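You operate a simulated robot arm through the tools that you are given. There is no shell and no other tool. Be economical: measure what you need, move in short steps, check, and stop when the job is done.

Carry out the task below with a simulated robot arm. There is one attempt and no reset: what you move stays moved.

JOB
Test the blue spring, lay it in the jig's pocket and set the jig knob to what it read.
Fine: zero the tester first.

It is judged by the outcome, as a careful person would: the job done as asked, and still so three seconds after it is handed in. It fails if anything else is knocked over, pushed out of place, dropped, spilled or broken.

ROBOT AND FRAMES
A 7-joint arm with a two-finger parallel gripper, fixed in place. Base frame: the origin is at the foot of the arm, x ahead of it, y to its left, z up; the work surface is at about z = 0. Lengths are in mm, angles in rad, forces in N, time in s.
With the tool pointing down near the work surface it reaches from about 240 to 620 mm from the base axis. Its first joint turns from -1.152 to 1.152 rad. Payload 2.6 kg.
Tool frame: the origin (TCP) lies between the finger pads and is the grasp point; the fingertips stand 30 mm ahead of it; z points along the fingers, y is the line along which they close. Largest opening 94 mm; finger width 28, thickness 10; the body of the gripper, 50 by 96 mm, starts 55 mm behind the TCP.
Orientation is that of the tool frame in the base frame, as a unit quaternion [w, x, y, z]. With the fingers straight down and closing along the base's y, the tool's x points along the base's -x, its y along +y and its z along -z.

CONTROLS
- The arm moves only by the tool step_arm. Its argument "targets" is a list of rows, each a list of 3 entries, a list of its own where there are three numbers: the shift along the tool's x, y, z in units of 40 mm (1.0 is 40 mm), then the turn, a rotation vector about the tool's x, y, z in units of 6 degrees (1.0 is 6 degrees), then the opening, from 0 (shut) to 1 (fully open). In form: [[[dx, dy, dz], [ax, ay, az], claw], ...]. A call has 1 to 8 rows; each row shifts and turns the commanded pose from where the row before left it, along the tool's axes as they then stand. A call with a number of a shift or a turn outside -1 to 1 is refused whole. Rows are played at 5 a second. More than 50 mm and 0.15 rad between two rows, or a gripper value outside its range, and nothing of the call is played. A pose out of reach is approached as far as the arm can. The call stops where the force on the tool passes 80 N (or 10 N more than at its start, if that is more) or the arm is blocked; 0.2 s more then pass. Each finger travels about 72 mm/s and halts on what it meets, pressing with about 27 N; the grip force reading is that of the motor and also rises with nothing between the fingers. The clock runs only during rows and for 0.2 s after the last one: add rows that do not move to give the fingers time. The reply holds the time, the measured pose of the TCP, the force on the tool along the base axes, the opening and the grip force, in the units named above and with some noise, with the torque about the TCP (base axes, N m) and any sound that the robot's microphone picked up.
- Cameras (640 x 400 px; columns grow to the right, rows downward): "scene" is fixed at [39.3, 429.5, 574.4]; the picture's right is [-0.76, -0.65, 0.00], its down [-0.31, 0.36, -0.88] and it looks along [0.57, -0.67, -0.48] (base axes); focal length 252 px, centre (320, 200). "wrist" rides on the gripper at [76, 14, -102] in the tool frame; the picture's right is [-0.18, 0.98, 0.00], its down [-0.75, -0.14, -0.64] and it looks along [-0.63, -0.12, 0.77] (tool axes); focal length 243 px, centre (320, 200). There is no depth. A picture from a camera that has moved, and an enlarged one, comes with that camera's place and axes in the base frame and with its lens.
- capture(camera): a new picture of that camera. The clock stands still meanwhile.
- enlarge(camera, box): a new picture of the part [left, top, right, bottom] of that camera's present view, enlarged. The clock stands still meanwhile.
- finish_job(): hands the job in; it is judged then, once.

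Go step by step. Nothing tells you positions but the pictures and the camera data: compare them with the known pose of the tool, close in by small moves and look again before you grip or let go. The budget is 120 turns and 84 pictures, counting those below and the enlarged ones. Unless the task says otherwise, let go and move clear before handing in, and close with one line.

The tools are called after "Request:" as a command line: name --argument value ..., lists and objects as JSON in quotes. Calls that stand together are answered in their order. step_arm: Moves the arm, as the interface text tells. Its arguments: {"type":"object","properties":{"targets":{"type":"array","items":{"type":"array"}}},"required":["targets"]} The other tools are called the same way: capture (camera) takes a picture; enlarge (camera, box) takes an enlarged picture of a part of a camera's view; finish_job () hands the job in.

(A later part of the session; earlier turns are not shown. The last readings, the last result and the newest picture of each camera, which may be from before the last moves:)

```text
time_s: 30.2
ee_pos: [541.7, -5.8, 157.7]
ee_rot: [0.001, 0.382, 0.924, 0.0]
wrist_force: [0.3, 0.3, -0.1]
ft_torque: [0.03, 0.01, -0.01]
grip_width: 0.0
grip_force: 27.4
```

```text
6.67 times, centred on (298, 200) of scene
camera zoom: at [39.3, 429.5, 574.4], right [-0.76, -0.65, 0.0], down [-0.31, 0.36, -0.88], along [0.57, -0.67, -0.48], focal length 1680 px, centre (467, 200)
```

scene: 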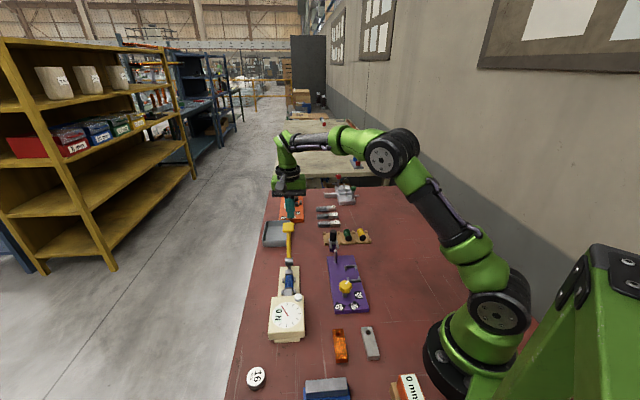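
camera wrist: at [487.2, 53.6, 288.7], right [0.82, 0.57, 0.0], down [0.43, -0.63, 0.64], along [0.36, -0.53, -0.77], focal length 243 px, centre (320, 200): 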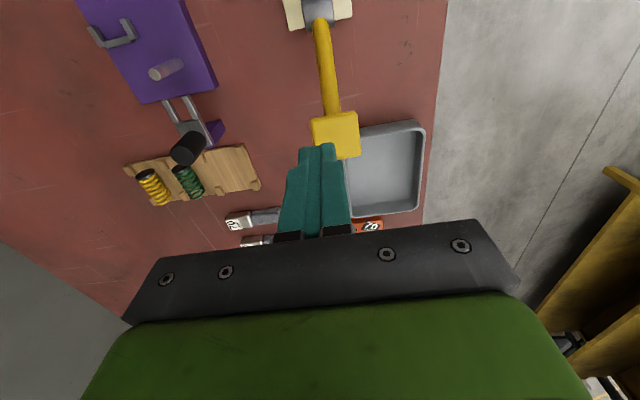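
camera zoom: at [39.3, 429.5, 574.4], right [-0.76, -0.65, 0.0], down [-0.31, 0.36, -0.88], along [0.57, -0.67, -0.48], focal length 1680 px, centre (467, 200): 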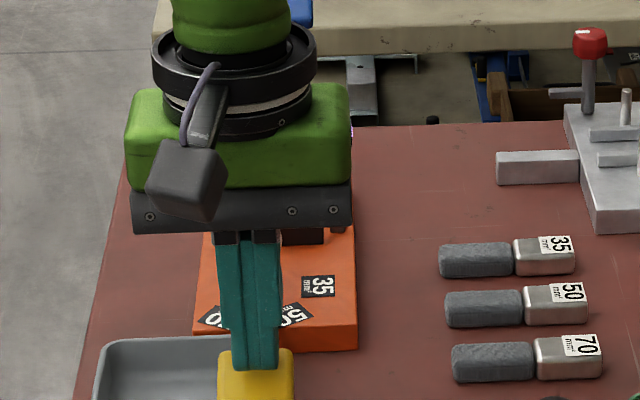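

Aligned over the knob, not yet touching. I'll push down gently along the expected arc.

Request:
step_arm --targets '[[[0, 0, 0.1], [0, 0, 0], 0], [[0, 0, 0.1], [0, 0, 0], 0], [[-0.05, 0, 0.1], [0, 0, 0], 0], [[-0.1, 0, 0.1], [0, 0, 0], 0], [[0, 0, 0], [0, 0, 0], 0]]'

Request:
capture --camera "wrist"

```text
time_s: 31.4
ee_pos: [546.2, -10.3, 141.5]
ee_rot: [-0.001, 0.382, 0.924, 0.0]
wrist_force: [0.0, 1.2, 0.2]
ft_torque: [0.04, 0.03, -0.01]
grip_width: 0.0
grip_force: 27.1
```

```text
40 pictures are left
camera wrist: at [503.0, 52.5, 244.7], right [0.82, 0.57, 0.0], down [0.43, -0.63, 0.64], along [0.36, -0.53, -0.77], focal length 243 px, centre (320, 200)
```

wrist: 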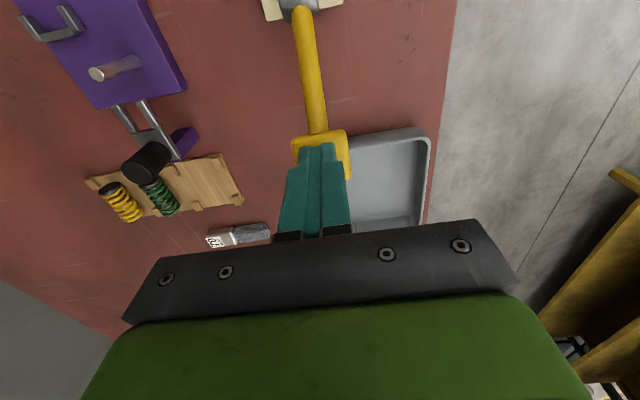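

Still no contact at tip height 111. Continuing down in small steps.

Request:
step_arm --targets '[[[0, 0, 0.1], [0, 0, 0], 0], [[0, 0, 0.1], [0, 0, 0], 0], [[0, 0, 0.1], [0, 0, 0], 0], [[0, 0, 0], [0, 0, 0], 0]]'

```text
time_s: 32.4
ee_pos: [546.6, -10.8, 129.2]
ee_rot: [0.0, 0.381, 0.925, -0.001]
wrist_force: [0.1, 0.0, 0.9]
ft_torque: [-0.03, -0.01, -0.01]
grip_width: 0.1
grip_force: 27.1
```

Request:
capture --camera "wrist"

Request:
enlarge --camera "scene" --box '[242, 190, 338, 250]'

```text
39 pictures are left
camera wrist: at [503.5, 52.5, 232.2], right [0.82, 0.57, 0.0], down [0.43, -0.63, 0.64], along [0.36, -0.53, -0.77], focal length 243 px, centre (320, 200)
```

wrist: 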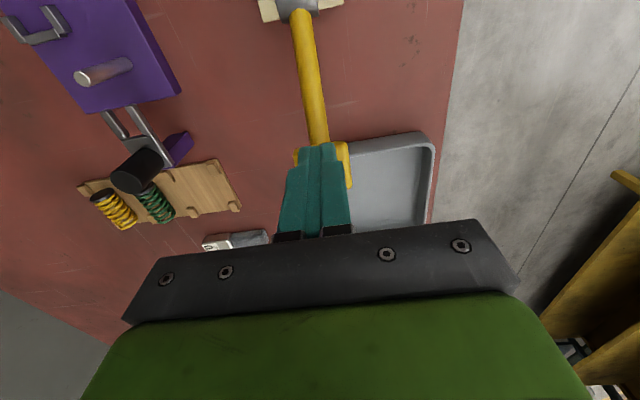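

```text
6.67 times, centred on (290, 220) of scene
camera zoom: at [39.3, 429.5, 574.4], right [-0.76, -0.65, 0.0], down [-0.31, 0.36, -0.88], along [0.57, -0.67, -0.48], focal length 1680 px, centre (520, 67)
```

zoom: 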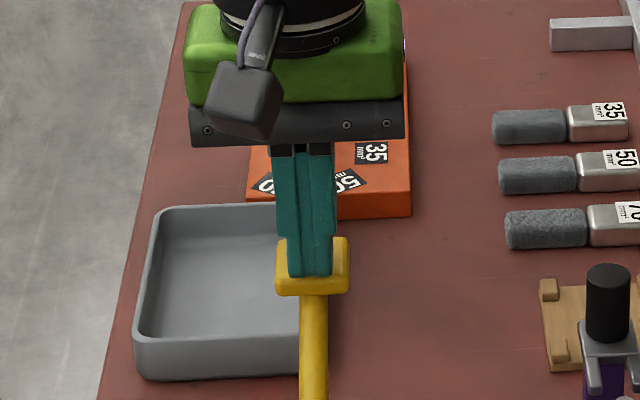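

The knob has moved: I now place it at about (560, -25, 85), so the lever is swinging down easily. I'll shift outward onto the knob and keep pressing.

Request:
step_arm --targets '[[[0, 0, -0.12], [0, 0, 0], 0], [[-0.4, 0, 0], [0, 0, 0], 0], [[0, 0, 0.12], [0, 0, 0], 0], [[-0.03, 0, 0.1], [0, 0, 0], 0], [[-0.03, 0, 0.1], [0, 0, 0], 0], [[0, 0, 0], [0, 0, 0], 0]]'

Request:
enlarge --camera "scene" --box '[242, 200, 370, 280]'

Request:
enlarge --camera "scene" --box '[242, 260, 338, 320]'

```text
time_s: 33.8
ee_pos: [559.4, -23.1, 121.5]
ee_rot: [0.0, 0.382, 0.924, -0.001]
wrist_force: [0.0, 0.0, 0.2]
ft_torque: [-0.07, -0.02, -0.01]
grip_width: 0.4
grip_force: 26.9
```

```text
5.00 times, centred on (306, 240) of scene
camera zoom: at [39.3, 429.5, 574.4], right [-0.76, -0.65, 0.0], down [-0.31, 0.36, -0.88], along [0.57, -0.67, -0.48], focal length 1260 px, centre (390, 0)
```

zoom: 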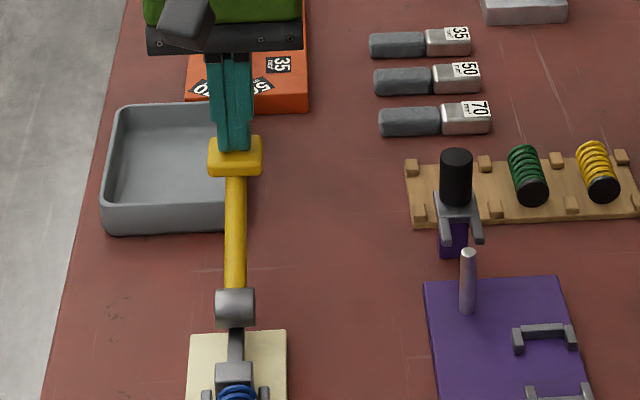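

```text
6.67 times, centred on (290, 290) of scene
camera zoom: at [39.3, 429.5, 574.4], right [-0.76, -0.65, 0.0], down [-0.31, 0.36, -0.88], along [0.57, -0.67, -0.48], focal length 1680 px, centre (520, -400)
```

zoom: 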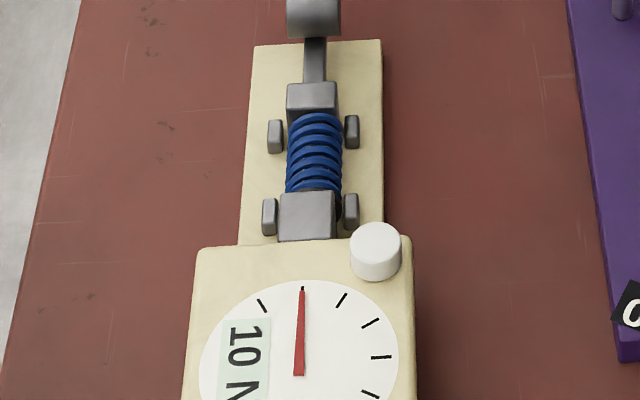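

It works: the dial now shows 10 N as the block compresses the spring. I'll continue pressing toward the end stop.

Request:
step_arm --targets '[[[-0.04, 0, 0.15], [0, 0, 0], 0], [[-0.03, 0, 0.15], [0, 0, 0], 0], [[-0.02, 0, 0.15], [0, 0, 0], 0], [[-0.02, 0, 0.15], [0, 0, 0], 0], [[0, 0, 0], [0, 0, 0], 0]]'

Request:
enlarge --camera "scene" --box '[226, 200, 386, 300]'

Request:
enlarge --camera "scene" --box '[242, 280, 338, 340]'

```text
time_s: 35.0
ee_pos: [563.4, -26.3, 97.5]
ee_rot: [0.0, 0.382, 0.924, 0.0]
wrist_force: [1.4, -1.0, 2.9]
ft_torque: [-0.02, -0.02, -0.02]
grip_width: 0.1
grip_force: 26.8
```

```text
4.00 times, centred on (306, 250) of scene
camera zoom: at [39.3, 429.5, 574.4], right [-0.76, -0.65, 0.0], down [-0.31, 0.36, -0.88], along [0.57, -0.67, -0.48], focal length 1008 px, centre (376, 0)
```

zoom: 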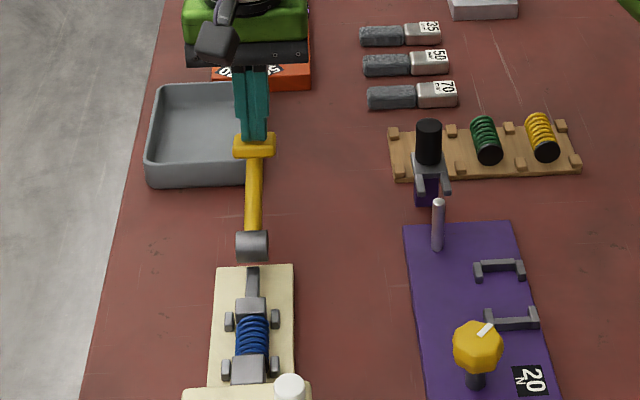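

```text
6.67 times, centred on (290, 310) of scene
camera zoom: at [39.3, 429.5, 574.4], right [-0.76, -0.65, 0.0], down [-0.31, 0.36, -0.88], along [0.57, -0.67, -0.48], focal length 1680 px, centre (520, -533)
```

zoom: 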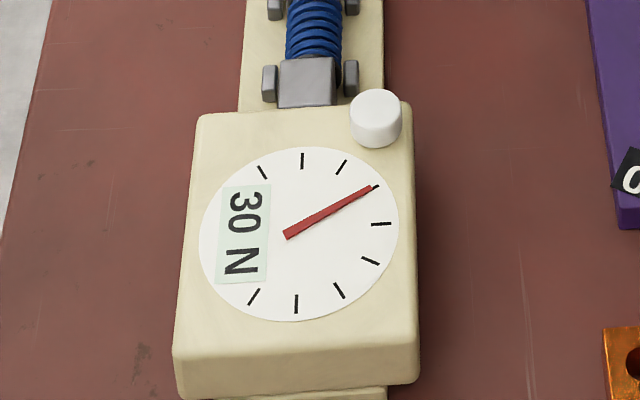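

It now reads 30 N and is rising. I'll keep pressing in small steps until the lever stops, watching the tray clearance.

Request:
step_arm --targets '[[[0, 0, 0.1], [0, 0, 0], 0], [[0, 0, 0.1], [0, 0, 0], 0], [[0, 0, 0.1], [0, 0, 0], 0], [[0, 0, 0], [0, 0, 0], 0]]'

Request:
enlarge --camera "scene" --box '[226, 200, 418, 320]'

```text
time_s: 36.0
ee_pos: [563.2, -26.7, 86.9]
ee_rot: [0.0, 0.382, 0.924, 0.0]
wrist_force: [-8.3, -3.1, 17.5]
ft_torque: [0.0, 0.44, 0.05]
grip_width: 0.1
grip_force: 26.9
```

```text
3.33 times, centred on (322, 260) of scene
camera zoom: at [39.1, 429.5, 574.4], right [-0.76, -0.65, 0.0], down [-0.31, 0.36, -0.88], along [0.57, -0.67, -0.48], focal length 840 px, centre (313, 0)
```

zoom: 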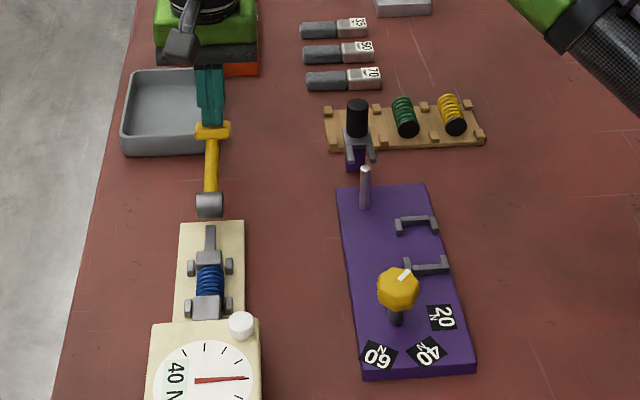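

The reading is 40 N and the resistance rose to 17 N, which suggests the stop. A further small press will confirm it.

Request:
step_arm --targets '[[[0, 0, 0.06], [0, 0, 0], 0], [[0, 0, 0.05], [0, 0, 0], 0], [[0, 0, 0], [0, 0, 0], 0]]'

Request:
enlarge --camera "scene" --box '[226, 215, 402, 325]'

```text
time_s: 36.8
ee_pos: [564.2, -25.8, 85.9]
ee_rot: [0.002, 0.383, 0.924, 0.002]
wrist_force: [-20.0, -3.1, 43.8]
ft_torque: [0.17, 1.07, 0.1]
grip_width: 0.3
grip_force: 27.3
```

```text
3.64 times, centred on (314, 270) of scene
camera zoom: at [39.0, 429.5, 574.4], right [-0.76, -0.65, 0.0], down [-0.31, 0.36, -0.88], along [0.57, -0.67, -0.48], focal length 917 px, centre (342, -54)
```

zoom: 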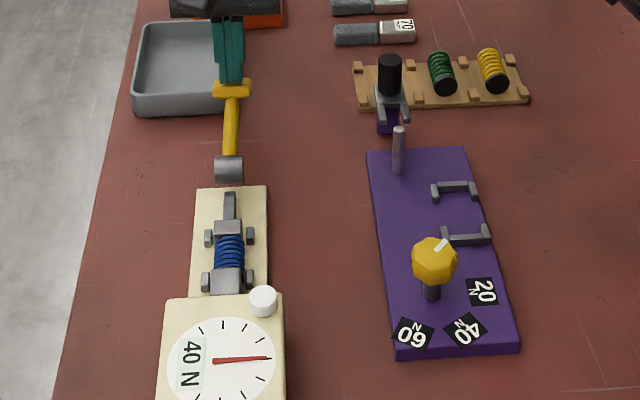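

The lever is at its stop and the tester reads a firm 40 N. Now I'll back off slowly and see if the lever returns.

Request:
step_arm --targets '[[[0, 0, -0.2], [0, 0, 0], 0], [[0.02, 0, -0.3], [0, 0, 0], 0], [[0.05, 0, -0.4], [0, 0, 0], 0], [[0.1, 0, -0.4], [0, 0, 0], 0], [[0.1, 0, -0.5], [0, 0, 0], 0], [[0, 0, -0.5], [0, 0, 0], 0], [[0, 0, -0.5], [0, 0, 0], 0]]'

Request:
enlarge --camera "scene" --box '[226, 205, 402, 315]'

Request:
capture --camera "wrist"

```text
time_s: 38.4
ee_pos: [556.2, -19.0, 194.0]
ee_rot: [0.0, 0.383, 0.924, 0.001]
wrist_force: [0.4, -0.2, -1.4]
ft_torque: [0.0, -0.01, 0.01]
grip_width: 0.0
grip_force: 26.9
```

```text
3.64 times, centred on (314, 260) of scene
camera zoom: at [39.3, 429.5, 574.4], right [-0.76, -0.65, 0.0], down [-0.31, 0.36, -0.88], along [0.57, -0.67, -0.48], focal length 917 px, centre (342, -18)
```

zoom: 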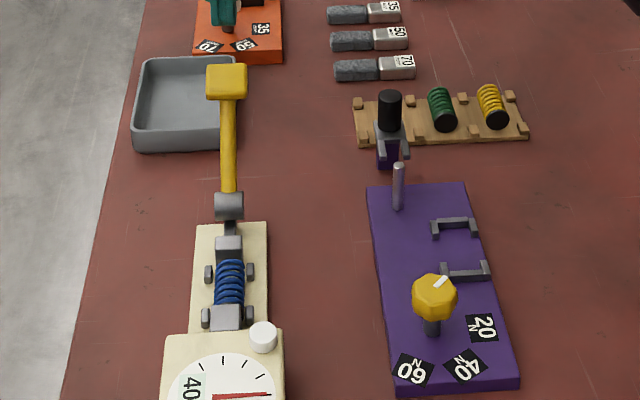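

```text
30 pictures are left
camera wrist: at [512.5, 43.2, 296.6], right [0.82, 0.57, 0.0], down [0.43, -0.63, 0.64], along [0.36, -0.53, -0.77], focal length 243 px, centre (320, 200)
```

wrist: 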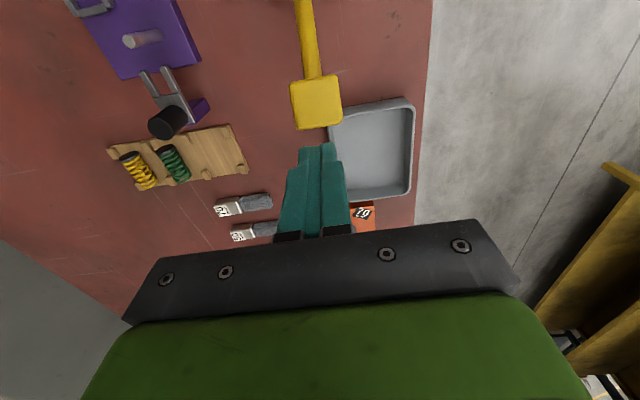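

The lever sprang back and the dial keeps 40 N. Now I'll go back over the nest to pick the spring up.

Request:
step_arm --targets '[[[0.829, -0.01, 0], [0, 0, 0], 0.2], [[0.829, -0.01, 0], [0, 0, 0], 0.38], [[0.829, -0.01, 0], [0, 0, 0], 0.38], [[0.829, -0.01, 0], [0, 0, 0], 0.38], [[0.829, -0.01, 0], [0, 0, 0], 0.38], [[0, 0, 0], [0, 0, 0], 0.38]]'

Request:
enlarge --camera "wrist" --box '[260, 30, 420, 130]'

```text
time_s: 39.8
ee_pos: [438.0, 98.0, 195.1]
ee_rot: [0.0, 0.382, 0.924, -0.001]
wrist_force: [0.7, 0.9, -0.4]
ft_torque: [0.0, 0.03, 0.02]
grip_width: 35.5
grip_force: 0.1
```

```text
4.00 times, centred on (340, 80) of wrist
camera zoom: at [393.9, 160.6, 296.5], right [0.82, 0.57, 0.0], down [0.43, -0.63, 0.64], along [0.36, -0.53, -0.77], focal length 970 px, centre (240, 680)
```

zoom: 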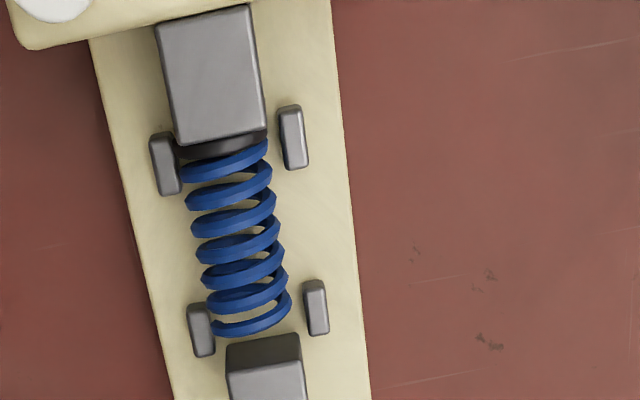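

The spring is against the anvil, centred between the nubs. I'll descend at the same spot that cleared before.

Request:
step_arm --targets '[[[0, 0, 1], [0, 0, 0], 0.36], [[0, 0, 1], [0, 0, 0], 0.36], [[0, 0, 1], [0, 0, 0], 0.36], [[0, 0, 0.3], [0, 0, 0], 0.36], [[0, 0, 0.15], [0, 0, 0], 0.36], [[0, 0, 0.1], [0, 0, 0], 0.36], [[0, 0, 0.1], [0, 0, 0], 0.36], [[0, 0, 0], [0, 0, 0], 0.36]]'

```text
time_s: 41.6
ee_pos: [436.5, 96.8, 46.5]
ee_rot: [0.0, 0.382, 0.924, 0.0]
wrist_force: [-0.2, -0.1, -0.7]
ft_torque: [0.0, 0.0, 0.02]
grip_width: 33.9
grip_force: 0.0
```

No contact on the way down. Closing on the spring.

Request:
step_arm --targets '[[[0, 0, 0], [0, 0, 0], 0.28], [[0, 0, 0], [0, 0, 0], 0.18], [[0, 0, 0], [0, 0, 0], 0.1], [[0, 0, 0], [0, 0, 0], 0.1]]'

Request:
step_arm --targets '[[[0, 0, -0.2], [0, 0, 0], 0.1], [[0, 0, -0.8], [0, 0, 0], 0.1], [[0, 0, -1], [0, 0, 0], 0.1], [[0, 0, -1], [0, 0, 0], 0.1], [[0, 0, -0.6], [0, 0, 0], 0.1]]'

```text
time_s: 42.6
ee_pos: [436.4, 97.6, 47.8]
ee_rot: [0.0, 0.382, 0.924, 0.001]
wrist_force: [1.5, 2.1, 0.4]
ft_torque: [0.05, -0.06, 0.05]
grip_width: 22.5
grip_force: 27.0
```

```text
time_s: 43.8
ee_pos: [437.5, 98.5, 191.7]
ee_rot: [0.0, 0.382, 0.924, 0.0]
wrist_force: [-0.3, -0.4, -0.3]
ft_torque: [-0.03, 0.0, 0.0]
grip_width: 22.7
grip_force: 27.6
```

The spring is held at 22.7 mm. Carrying it over the jig pocket, about (328, -59), and looking.

Request:
step_arm --targets '[[[-0.17, -0.94, 0], [0, 0, 0], 0.1], [[-0.17, -0.94, 0], [0, 0, 0], 0.1], [[-0.17, -0.94, 0], [0, 0, 0], 0.1], [[-0.17, -0.94, 0], [0, 0, 0], 0.1], [[-0.17, -0.94, 0], [0, 0, 0], 0.1], [[0, 0, 0], [0, 0, 0], 0.1]]'

Request:
capture --camera "wrist"

Request:
enlarge --camera "wrist" --box '[240, 20, 400, 120]'

```text
time_s: 45.2
ee_pos: [328.1, -63.4, 191.4]
ee_rot: [0.0, 0.382, 0.924, 0.0]
wrist_force: [0.2, 0.0, -1.0]
ft_torque: [0.0, 0.0, 0.01]
grip_width: 22.5
grip_force: 27.1
```

```text
28 pictures are left
camera wrist: at [283.4, -0.3, 293.5], right [0.82, 0.57, 0.0], down [0.43, -0.63, 0.64], along [0.36, -0.53, -0.77], focal length 243 px, centre (320, 200)
```

wrist: 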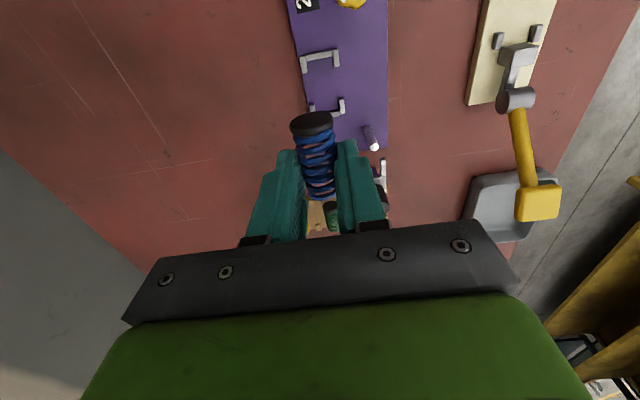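

```text
4.00 times, centred on (320, 70) of wrist
camera zoom: at [283.4, -0.3, 293.5], right [0.82, 0.57, 0.0], down [0.43, -0.63, 0.64], along [0.36, -0.53, -0.77], focal length 970 px, centre (320, 720)
```

zoom: 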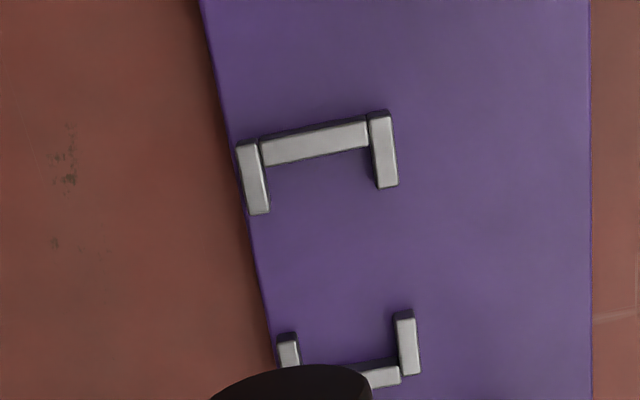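

The pocket is two U-shaped brackets, inner length about 54 mm, centred near (328, -59). The spring sits about 5 mm off-centre in the grip, so I'll aim the spring itself, not the fingers, at the centre. Lowering to check.

Request:
step_arm --targets '[[[0, 0.07, 0.9], [0, 0, 0], 0.1], [[0, 0, 0.9], [0, 0, 0], 0.1], [[0, 0, 0.9], [0, 0, 0], 0.1], [[0, 0, 0.2], [0, 0, 0], 0.1], [[0, 0, 0], [0, 0, 0], 0.1]]'

Request:
enlarge --camera "wrist" --box '[240, 50, 400, 150]'

Request:
enlarge --camera "scene" --box '[300, 240, 396, 300]'

```text
time_s: 46.4
ee_pos: [329.5, -57.9, 74.7]
ee_rot: [-0.001, 0.382, 0.924, 0.0]
wrist_force: [0.4, -0.6, -0.4]
ft_torque: [-0.03, 0.03, 0.01]
grip_width: 22.7
grip_force: 27.2
```

```text
4.00 times, centred on (320, 100) of wrist
camera zoom: at [285.7, 4.0, 177.8], right [0.82, 0.57, 0.0], down [0.43, -0.63, 0.64], along [0.36, -0.53, -0.77], focal length 970 px, centre (320, 600)
```

zoom: 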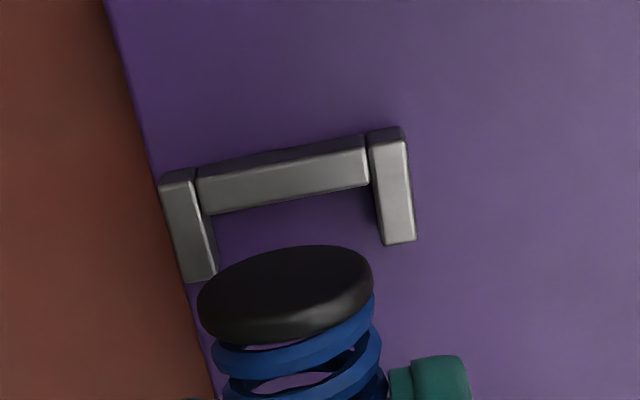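

```text
6.67 times, centred on (348, 270) of scene
camera zoom: at [39.3, 429.5, 574.4], right [-0.76, -0.65, 0.0], down [-0.31, 0.36, -0.88], along [0.57, -0.67, -0.48], focal length 1680 px, centre (133, -267)
```

zoom: 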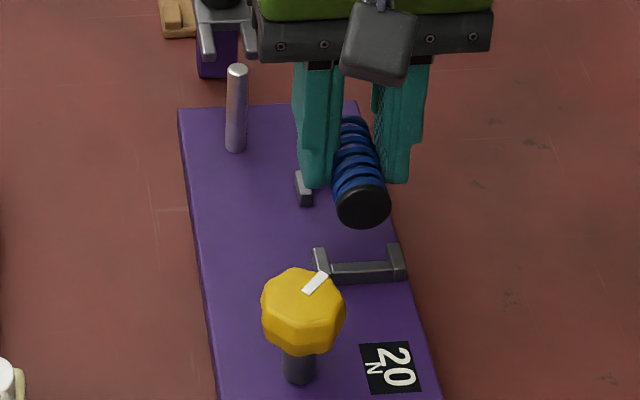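

The cap would be nearly touching the bracket bar, so I'll shift 3 mm away from it and lower in small steps until the fingertips meet the bracket legs.

Request:
step_arm --targets '[[[-0.08, -0.01, 0], [0, 0, 0], 0.1], [[0, 0, 0.3], [0, 0, 0], 0.1], [[0, 0, 0.15], [0, 0, 0], 0.1], [[0, 0, 0], [0, 0, 0], 0.1]]'

Request:
step_arm --targets '[[[0, 0, 0.05], [0, 0, 0], 0.1], [[0, 0, 0.05], [0, 0, 0], 0.1], [[0, 0, 0], [0, 0, 0], 0.1]]'

Request:
enlarge --camera "wrist" --box '[240, 50, 400, 150]'

```text
time_s: 47.4
ee_pos: [330.5, -61.4, 56.1]
ee_rot: [0.0, 0.382, 0.924, 0.0]
wrist_force: [-0.3, -0.7, -0.1]
ft_torque: [0.0, -0.03, -0.04]
grip_width: 22.6
grip_force: 27.1
```

```text
time_s: 48.2
ee_pos: [332.9, -59.5, 54.5]
ee_rot: [0.001, 0.382, 0.924, 0.001]
wrist_force: [-0.8, 0.6, 0.0]
ft_torque: [0.02, 0.01, -0.01]
grip_width: 22.5
grip_force: 26.9
```

```text
4.00 times, centred on (320, 100) of wrist
camera zoom: at [287.9, 1.9, 156.0], right [0.82, 0.57, 0.0], down [0.43, -0.63, 0.64], along [0.36, -0.53, -0.77], focal length 970 px, centre (320, 600)
```

zoom: 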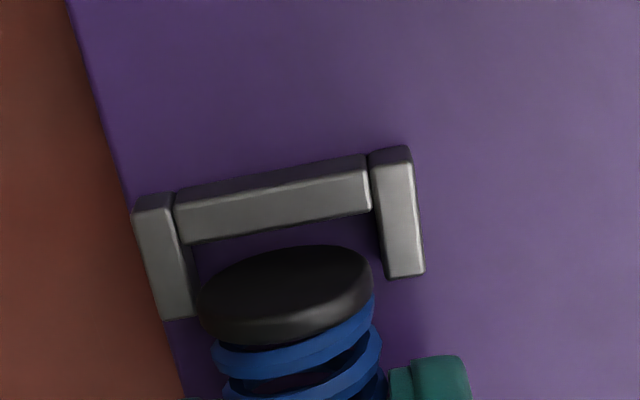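

The cap is centred between the legs with about 3 mm to the bar. Continuing down in small steps.

Request:
step_arm --targets '[[[0, 0, 0.04], [0, 0, 0], 0.1], [[0, 0, 0.04], [0, 0, 0], 0.1], [[0, 0, 0], [0, 0, 0], 0.1]]'

Request:
step_arm --targets '[[[0, 0, 0.04], [0, 0, 0], 0.1], [[0, 0, 0.04], [0, 0, 0], 0.1], [[0, 0, 0], [0, 0, 0], 0.1]]'

```text
time_s: 49.0
ee_pos: [332.5, -61.1, 50.8]
ee_rot: [0.001, 0.383, 0.924, 0.001]
wrist_force: [-23.5, 3.5, 63.6]
ft_torque: [-0.68, 0.45, -0.1]
grip_width: 22.5
grip_force: 27.2
```

```text
time_s: 49.3
ee_pos: [332.2, -60.2, 51.6]
ee_rot: [0.0, 0.384, 0.923, 0.002]
wrist_force: [-4.1, 0.0, 7.6]
ft_torque: [-0.17, 0.17, -0.04]
grip_width: 22.4
grip_force: 27.3
stopped in row 1: the force on the tool passed its limit at 86 N (the readings are from after the stop); the commanded pose is now the measured one
```

The fingertips rest on the leg tops and the spring's underside is already between the legs, a few mm above the plate. I'll open slightly in small increments so it settles in.

Request:
step_arm --targets '[[[0, 0, -0.02], [0, 0, 0], 0.23], [[0, 0, 0], [0, 0, 0], 0.245], [[0, 0, 0], [0, 0, 0], 0.255], [[0, 0, 0], [0, 0, 0], 0.265], [[0, 0, 0], [0, 0, 0], 0.28], [[0, 0, 0], [0, 0, 0], 0.32], [[0, 0, 0], [0, 0, 0], 0.36]]'

Request:
step_arm --targets '[[[0, 0, -0.2], [0, 0, 0], 0.38], [[0, 0, -0.5], [0, 0, 0], 0.38], [[0, 0, -1], [0, 0, 0], 0.38], [[0, 0, -1], [0, 0, 0], 0.38], [[0, 0, -0.8], [0, 0, 0], 0.38]]'

Request:
capture --camera "wrist"

Request:
enlarge --camera "wrist" --box '[240, 20, 400, 120]'

```text
time_s: 50.9
ee_pos: [331.9, -61.9, 52.3]
ee_rot: [0.001, 0.383, 0.924, 0.001]
wrist_force: [-0.2, -0.6, -1.2]
ft_torque: [-0.01, 0.03, 0.01]
grip_width: 33.9
grip_force: 0.1
```

```text
time_s: 52.1
ee_pos: [331.2, -60.9, 193.8]
ee_rot: [0.0, 0.383, 0.924, 0.0]
wrist_force: [0.0, 0.4, 0.0]
ft_torque: [0.0, -0.01, 0.0]
grip_width: 35.7
grip_force: 0.0
```

```text
23 pictures are left
camera wrist: at [287.6, 2.1, 296.7], right [0.83, 0.56, 0.0], down [0.43, -0.63, 0.64], along [0.36, -0.53, -0.77], focal length 243 px, centre (320, 200)
```

wrist: 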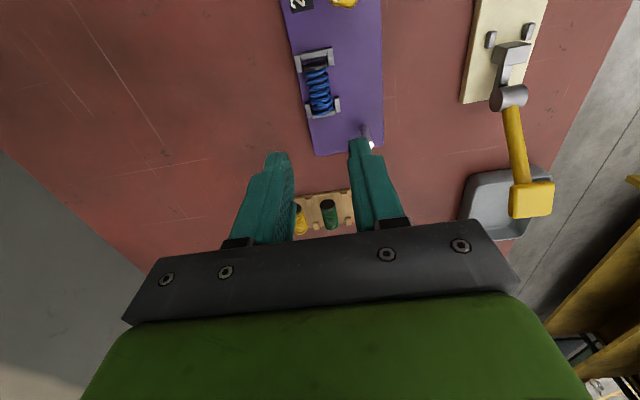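

```text
4.00 times, centred on (320, 70) of wrist
camera zoom: at [287.6, 2.1, 296.7], right [0.83, 0.56, 0.0], down [0.43, -0.63, 0.64], along [0.36, -0.53, -0.77], focal length 970 px, centre (320, 720)
```

zoom: 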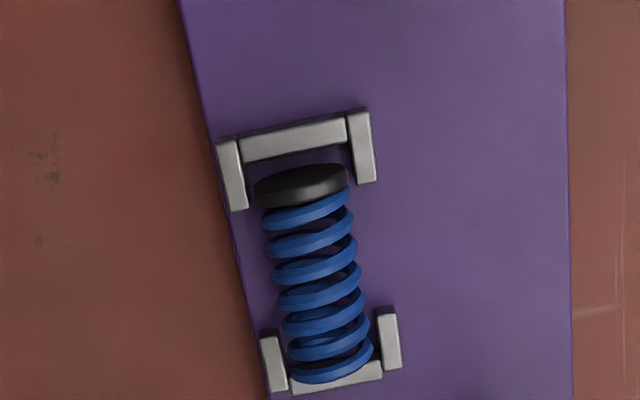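

The spring lies in the pocket between the bars and legs. Now to the knob at about (298.5, 19): its pointer is at about -88°, and the 40 N mark is near 164°, so about 108° clockwise is needed. I'll move over it for a close look.

Request:
step_arm --targets '[[[1, 0.42, 0], [0, 0, 0], 0.5], [[1, 0.42, 0], [0, 0, 0], 0.6], [[0, 0, 0], [0, 0, 0], 0.6]]'

Request:
enlarge --camera "wrist" --box '[240, 20, 400, 120]'

Request:
enlarge --camera "scene" --box '[300, 240, 396, 300]'

```text
time_s: 52.9
ee_pos: [296.8, 20.0, 192.3]
ee_rot: [0.001, 0.384, 0.923, 0.0]
wrist_force: [-0.8, -0.1, -0.6]
ft_torque: [-0.02, 0.01, -0.02]
grip_width: 56.4
grip_force: 0.1
```

```text
4.00 times, centred on (320, 70) of wrist
camera zoom: at [252.8, 83.5, 295.0], right [0.83, 0.56, 0.0], down [0.43, -0.63, 0.64], along [0.36, -0.53, -0.77], focal length 970 px, centre (320, 720)
```

zoom: 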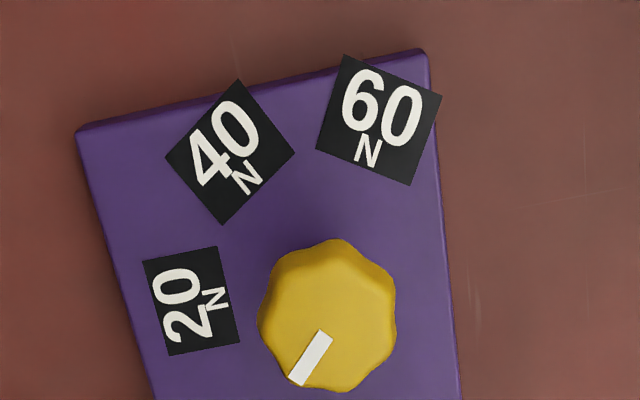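

```text
6.67 times, centred on (348, 270) of scene
camera zoom: at [39.3, 429.5, 574.4], right [-0.76, -0.65, 0.0], down [-0.31, 0.36, -0.88], along [0.57, -0.67, -0.48], focal length 1680 px, centre (133, -267)
```

zoom: 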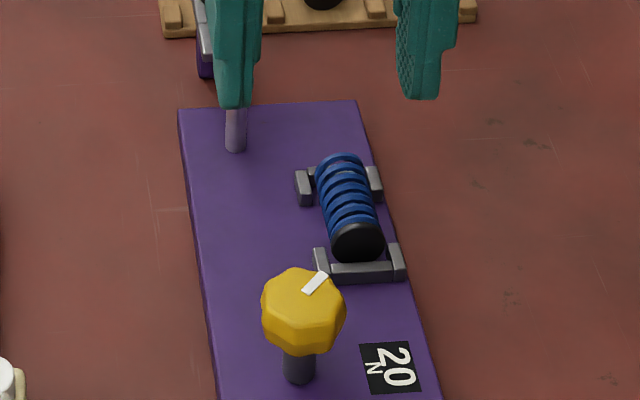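

The knob centre is at (298.4, 19.3), about 34 mm wide, pointer at -85° and 40 N at 164°: 111° clockwise. I'll first pre-turn the tool counter-clockwise so the whole turn fits in one grip.

Request:
step_arm --targets '[[[0, 0, 0], [0, 0, -1], 0.55], [[0, 0, 0], [0, 0, -1], 0.55], [[0, 0, 0], [0, 0, -1], 0.55], [[0, 0, 0], [0, 0, -1], 0.55], [[0, 0, 0], [0, 0, -1], 0.55], [[0, 0, 0], [0, 0, -1], 0.55], [[0, 0, 0], [0, 0, -1], 0.55], [[0, 0, 0], [0, 0, -1], 0.55]]'

Request:
step_arm --targets '[[[0, 0, 0.25], [0, 0, -1], 0.55], [[0, 0, 0.25], [0, 0, -1], 0.55], [[0, 0, 0.25], [0, 0, -1], 0.55], [[0, 0, 0.25], [0, 0, -1], 0.55], [[0, 0, 0.25], [0, 0, -1], 0.55], [[0, 0, 0.25], [0, 0, -1], 0.55], [[0, 0, 0.25], [0, 0, -1], 0.55], [[0, 0, 0.25], [0, 0, -1], 0.55]]'

Request:
step_arm --targets '[[[0, 0, 0], [0, 0, 0], 0.55], [[0, 0, 0], [0, 0, 0], 0.55]]'

Request:
capture --camera "wrist"

```text
time_s: 54.7
ee_pos: [298.6, 19.3, 193.3]
ee_rot: [0.0, -0.026, 1.0, 0.001]
wrist_force: [0.4, 0.0, 0.6]
ft_torque: [0.0, -0.02, 0.01]
grip_width: 51.8
grip_force: 0.1
```

```text
time_s: 56.5
ee_pos: [298.6, 21.0, 112.0]
ee_rot: [0.002, -0.431, 0.902, 0.0]
wrist_force: [-0.6, -0.1, 0.3]
ft_torque: [-0.02, 0.0, 0.0]
grip_width: 52.1
grip_force: 0.1
```

```text
time_s: 57.1
ee_pos: [297.4, 21.3, 111.9]
ee_rot: [0.001, -0.429, 0.903, 0.0]
wrist_force: [-0.5, 0.3, -1.1]
ft_torque: [0.04, -0.01, -0.03]
grip_width: 51.9
grip_force: 0.0
```

```text
19 pictures are left
camera wrist: at [239.5, -30.9, 214.2], right [-0.65, 0.76, 0.0], down [0.58, 0.5, 0.64], along [0.49, 0.42, -0.77], focal length 243 px, centre (320, 200)
```

wrist: 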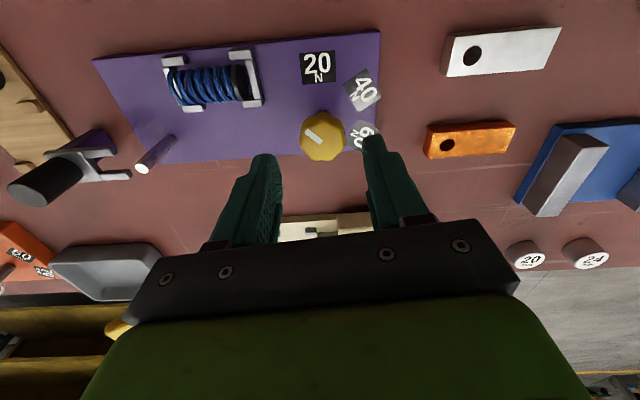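

The tool is above the knob at yaw -51°. I'll nudge 2 mm, lower the fingers around it, and close.

Request:
step_arm --targets '[[[0.05, -0.02, 0.4], [0, 0, 0], 0.55], [[0, 0, 0.4], [0, 0, 0], 0.55], [[0, 0, 0.25], [0, 0, 0], 0.55], [[0, 0, 0], [0, 0, 0], 0.55]]'

Request:
enlarge --camera "wrist" --box '[220, 80, 412, 200]'

Request:
enlarge --camera "scene" --box '[300, 250, 396, 310]'

```text
time_s: 58.1
ee_pos: [298.5, 18.8, 70.5]
ee_rot: [0.002, -0.429, 0.903, -0.001]
wrist_force: [-0.5, -0.1, -0.1]
ft_torque: [-0.01, 0.0, 0.06]
grip_width: 51.6
grip_force: 0.0
```

```text
3.33 times, centred on (316, 140) of wrist
camera zoom: at [238.7, -33.0, 173.5], right [-0.65, 0.76, 0.0], down [0.58, 0.49, 0.64], along [0.49, 0.42, -0.76], focal length 809 px, centre (333, 400)
```

zoom: 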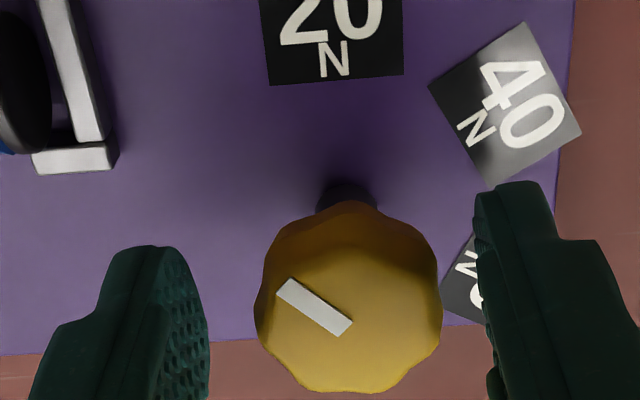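

```text
6.67 times, centred on (348, 280) of scene
camera zoom: at [39.3, 429.5, 574.4], right [-0.76, -0.65, 0.0], down [-0.31, 0.36, -0.88], along [0.57, -0.67, -0.48], focal length 1680 px, centre (133, -333)
```

zoom: 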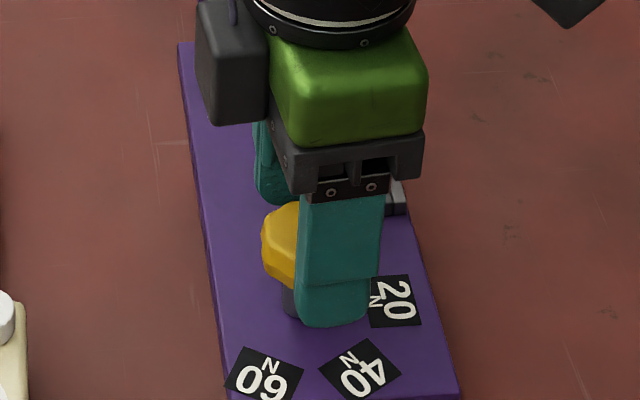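

The knob is centred between the fingers. Closing on it.

Request:
step_arm --targets '[[[0, 0, 0], [0, 0, 0], 0.42], [[0, 0, 0], [0, 0, 0], 0.35], [[0, 0, 0], [0, 0, 0], 0.25], [[0, 0, 0], [0, 0, 0], 0.25]]'

Request:
step_arm --targets '[[[0, 0, 0], [0, 0, 1], 0.25], [[0, 0, 0], [0, 0, 1], 0.25], [[0, 0, 0], [0, 0, 0], 0.25]]'

```text
time_s: 59.1
ee_pos: [297.4, 20.1, 70.6]
ee_rot: [0.0, -0.431, 0.903, 0.002]
wrist_force: [-18.1, 18.3, 8.8]
ft_torque: [0.0, 0.13, 0.06]
grip_width: 33.0
grip_force: 45.6
```

```text
time_s: 59.9
ee_pos: [295.5, 19.7, 70.7]
ee_rot: [-0.003, -0.333, 0.943, 0.004]
wrist_force: [-31.5, 29.5, 24.1]
ft_torque: [0.7, -0.2, 0.11]
grip_width: 33.1
grip_force: 45.1
```

The knob turns but the off-centre grip is loading the arm sideways. I'll shift about 2 mm to relieve this.

Request:
step_arm --targets '[[[0, 0.045, -0.02], [0, 0, 0], 0.25], [[0, 0, 0], [0, 0, 0], 0.25]]'

```text
time_s: 60.5
ee_pos: [296.3, 20.5, 69.8]
ee_rot: [-0.002, -0.333, 0.943, 0.003]
wrist_force: [-14.3, 26.0, -3.4]
ft_torque: [-0.28, 1.06, 0.11]
grip_width: 33.0
grip_force: 45.1
```

Request:
step_arm --targets '[[[-0.01, 0.035, 0], [0, 0, 0], 0.25], [[0, 0, 0], [0, 0, 0], 0.25]]'

```text
time_s: 61.1
ee_pos: [295.5, 20.8, 71.0]
ee_rot: [-0.002, -0.333, 0.943, 0.0]
wrist_force: [-10.0, 20.1, -16.7]
ft_torque: [-0.43, 1.06, 0.06]
grip_width: 32.9
grip_force: 45.4
```

Loads are lower. Turning further in small batches.

Request:
step_arm --targets '[[[0, 0.01, 0.01], [0, 0, 1], 0.25], [[0, 0, 0], [0, 0, 1], 0.25], [[0, 0, 0], [0, 0, 1], 0.25], [[0, 0, 0], [0, 0, 1], 0.25], [[0, 0, 0], [0, 0, 0], 0.25]]'

```text
time_s: 62.3
ee_pos: [295.6, 21.8, 71.0]
ee_rot: [-0.001, -0.13, 0.991, 0.002]
wrist_force: [-18.9, 21.7, -7.9]
ft_torque: [0.39, -0.72, 0.08]
grip_width: 32.8
grip_force: 45.2
```

Request:
step_arm --targets '[[[0.02, 0.035, 0], [0, 0, 1], 0.25], [[0, 0, 0], [0, 0, 1], 0.25], [[0, 0, 0], [0, 0, 1], 0.25], [[0, 0, 0], [0, 0, 1], 0.25], [[0, 0, 0], [0, 0, 0], 0.25]]'

Request:
enlarge --camera "wrist" --box '[220, 80, 412, 200]'

```text
time_s: 63.5
ee_pos: [294.7, 22.5, 70.3]
ee_rot: [0.0, 0.079, 0.997, 0.001]
wrist_force: [-9.5, 26.2, -18.6]
ft_torque: [0.15, 0.44, 0.07]
grip_width: 33.0
grip_force: 45.1
```

```text
3.33 times, centred on (316, 140) of wrist
camera zoom: at [222.2, 47.6, 173.4], right [0.34, 0.94, 0.0], down [0.72, -0.26, 0.64], along [0.6, -0.21, -0.77], focal length 809 px, centre (333, 400)
```

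zoom: 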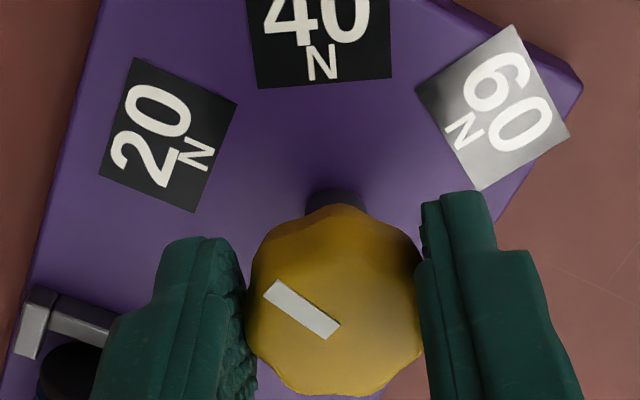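

The knob follows: the pointer is now near 210°, so about 45° to go. Continuing.

Request:
step_arm --targets '[[[0, 0.03, 0.01], [0, 0, 1], 0.25], [[0, 0, 0], [0, 0, 1], 0.25], [[0, 0, 0], [0, 0, 1], 0.25], [[0, 0, 0], [0, 0, 0], 0.25]]'

Request:
step_arm --targets '[[[0, 0, 0], [0, 0, 1], 0.25], [[0, 0, 0], [0, 0, 1], 0.25], [[0, 0, 0], [0, 0, 1], 0.25], [[0, 0, 0], [0, 0, 1], 0.25], [[0, 0, 0], [0, 0, 0], 0.25]]'

Request:
enlarge --camera "wrist" --box '[220, 80, 412, 200]'

```text
time_s: 64.5
ee_pos: [296.0, 23.3, 71.4]
ee_rot: [0.0, 0.235, 0.972, 0.001]
wrist_force: [-18.0, 23.1, 2.0]
ft_torque: [-0.16, -0.39, 0.05]
grip_width: 32.9
grip_force: 45.1
```

```text
time_s: 65.7
ee_pos: [297.0, 25.5, 70.9]
ee_rot: [0.001, 0.43, 0.903, 0.003]
wrist_force: [5.7, 34.9, -13.1]
ft_torque: [0.27, 0.76, 0.08]
grip_width: 33.1
grip_force: 45.3
```

```text
3.33 times, centred on (316, 140) of wrist
camera zoom: at [258.9, 91.4, 173.5], right [0.88, 0.48, 0.01], down [0.36, -0.68, 0.64], along [0.31, -0.56, -0.77], focal length 809 px, centre (333, 400)
```

zoom: 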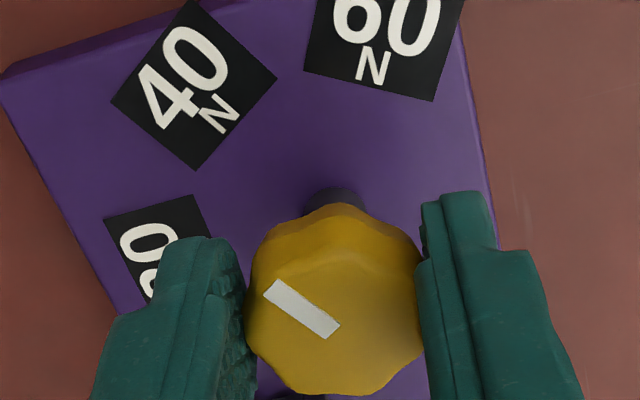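

The pointer is about 4–5° short of the 40 N mark. One more small turn, then I'll release and check from above.

Request:
step_arm --targets '[[[0, 0, 0], [0, 0, 0.85], 0.25], [[0, 0, 0], [0, 0, 0], 0.25], [[0, 0, 0], [0, 0, 0], 0.25]]'

Request:
step_arm --targets '[[[0, 0, 0], [0, 0, 0], 0.45], [[0, 0, 0], [0, 0, 0], 0.55], [[0, 0, 0], [0, 0, 0], 0.55], [[0, 0, -0.5], [0, 0, 0], 0.55], [[0, 0, -0.8], [0, 0, 0], 0.55], [[0, 0, -1], [0, 0, 0], 0.55], [[0, 0, -0.8], [0, 0, 0], 0.55]]'

Request:
enlarge --camera "wrist" --box '[240, 20, 400, 120]'

Request:
enlarge --camera "scene" --box '[290, 240, 402, 310]'

```text
time_s: 66.5
ee_pos: [295.9, 26.5, 71.1]
ee_rot: [0.002, 0.469, 0.883, 0.003]
wrist_force: [14.9, 36.2, -17.3]
ft_torque: [0.29, 0.24, 0.1]
grip_width: 33.3
grip_force: 44.8
```

```text
time_s: 68.1
ee_pos: [295.2, 21.1, 195.1]
ee_rot: [0.001, 0.471, 0.882, 0.001]
wrist_force: [0.7, 0.1, 0.2]
ft_torque: [-0.02, -0.01, 0.02]
grip_width: 51.6
grip_force: 0.0
```

```text
4.00 times, centred on (320, 70) of wrist
camera zoom: at [264.7, 92.4, 297.3], right [0.92, 0.39, 0.0], down [0.3, -0.71, 0.64], along [0.25, -0.59, -0.77], focal length 970 px, centre (320, 720)
```

zoom: 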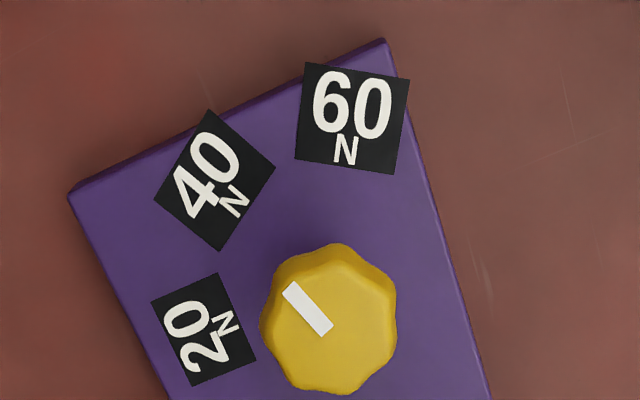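

```text
5.71 times, centred on (346, 275) of scene
camera zoom: at [39.3, 429.5, 574.4], right [-0.76, -0.65, 0.0], down [-0.31, 0.36, -0.88], along [0.57, -0.67, -0.48], focal length 1440 px, centre (171, -229)
```

zoom: 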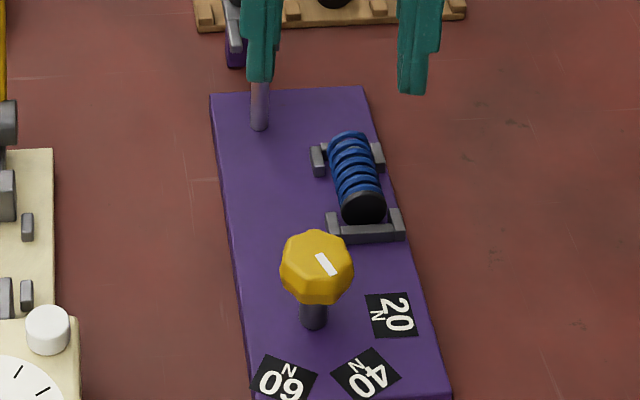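

The pointer now looks slightly past 40 N, perhaps dragged on release. I'll measure with tighter views.

Request:
enlarge --camera "wrist" --box '[296, 76, 344, 106]'

Request:
enlarge --camera "scene" --box '[330, 276, 362, 296]'

```text
13.33 times, centred on (320, 91) of wrist
camera zoom: at [264.7, 92.4, 297.3], right [0.92, 0.39, 0.0], down [0.3, -0.71, 0.64], along [0.25, -0.59, -0.77], focal length 3235 px, centre (320, 1653)
```

zoom: 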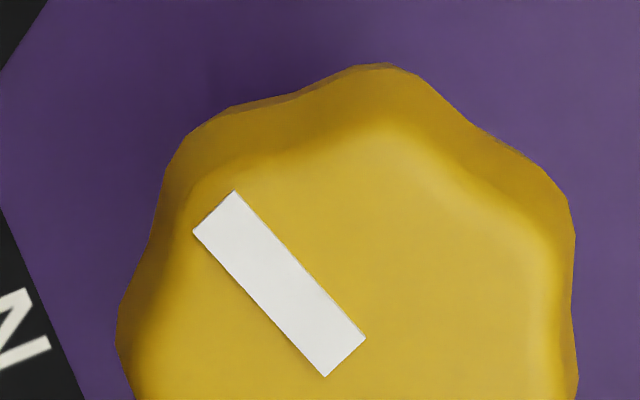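

```text
16.00 times, centred on (346, 286) of scene
camera zoom: at [39.3, 429.5, 574.4], right [-0.76, -0.65, 0.0], down [-0.31, 0.36, -0.88], along [0.57, -0.67, -0.48], focal length 4033 px, centre (-96, -1176)
```

zoom: 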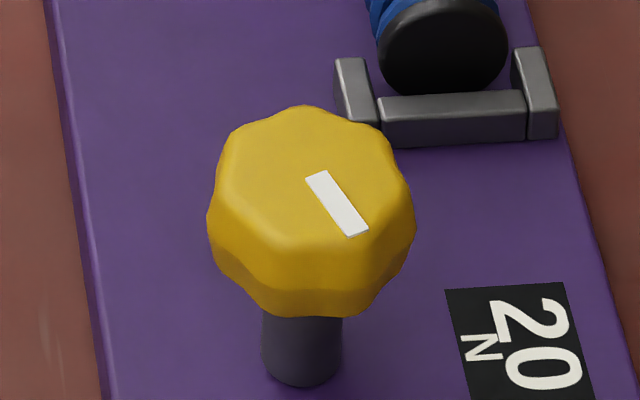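

Two views agree the pointer is at about 155° while 40 N is at about 163°, so it needs about 8° back. I'll regrip the same flats, null the side load this time, turn back, and release without strain.

Request:
step_arm --targets '[[[0.03, 0.017, 0.8], [0, 0, 0.6], 0.55], [[0, 0, 0.9], [0, 0, 0.55], 0.55], [[0, 0, 0.8], [0, 0, 0], 0.55], [[0, 0, 0.6], [0, 0, 0], 0.55], [[0, 0, 0], [0, 0, 0], 0.55]]'

Request:
step_arm --targets '[[[0, 0, 0], [0, 0, 0], 0.42], [[0, 0, 0], [0, 0, 0], 0.36], [[0, 0, 0], [0, 0, 0], 0.33], [[0, 0, 0], [0, 0, 0], 0.33]]'

```text
time_s: 69.3
ee_pos: [294.9, 25.4, 69.3]
ee_rot: [0.001, 0.523, 0.852, 0.001]
wrist_force: [0.3, -0.6, 0.4]
ft_torque: [0.02, 0.02, 0.03]
grip_width: 51.7
grip_force: 0.1
```

```text
time_s: 70.3
ee_pos: [296.0, 25.8, 70.0]
ee_rot: [0.002, 0.523, 0.852, 0.001]
wrist_force: [6.4, 3.5, -0.4]
ft_torque: [-0.03, -0.14, 0.02]
grip_width: 35.6
grip_force: 3.9
```

Light contact, with a small side load along the closing axis. I'll shift 1 mm and then tighten moderately.

Request:
step_arm --targets '[[[0, 0.025, 0], [0, 0, 0], 0.33], [[0, 0, 0], [0, 0, 0], 0.3], [[0, 0, 0], [0, 0, 0], 0.3], [[0, 0, 0], [0, 0, 0], 0.3]]'

```text
time_s: 71.3
ee_pos: [297.0, 25.4, 69.7]
ee_rot: [0.001, 0.524, 0.852, 0.002]
wrist_force: [8.1, 6.9, -3.6]
ft_torque: [0.05, -0.04, 0.02]
grip_width: 34.0
grip_force: 5.6
```

Request:
step_arm --targets '[[[0, 0.03, 0], [0, 0, 0], 0.28], [[0, 0, 0], [0, 0, 0], 0.28], [[0, 0, 0], [0, 0, -0.65], 0.28], [[0, 0, 0], [0, 0, -0.65], 0.28], [[0, 0, 0], [0, 0, 0], 0.28]]'

Request:
enlarge --camera "wrist" --box '[220, 80, 412, 200]'

```text
time_s: 72.5
ee_pos: [297.0, 24.7, 69.8]
ee_rot: [-0.001, 0.465, 0.886, 0.0]
wrist_force: [-11.7, -3.0, 17.0]
ft_torque: [-0.5, -0.19, -0.01]
grip_width: 33.2
grip_force: 44.9
```

```text
3.33 times, centred on (316, 140) of wrist
camera zoom: at [265.4, 94.4, 172.7], right [0.91, 0.41, 0.0], down [0.31, -0.7, 0.64], along [0.26, -0.59, -0.77], focal length 809 px, centre (333, 400)
```

zoom: 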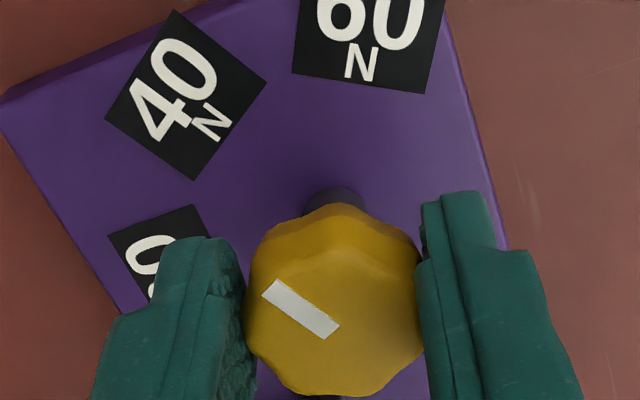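

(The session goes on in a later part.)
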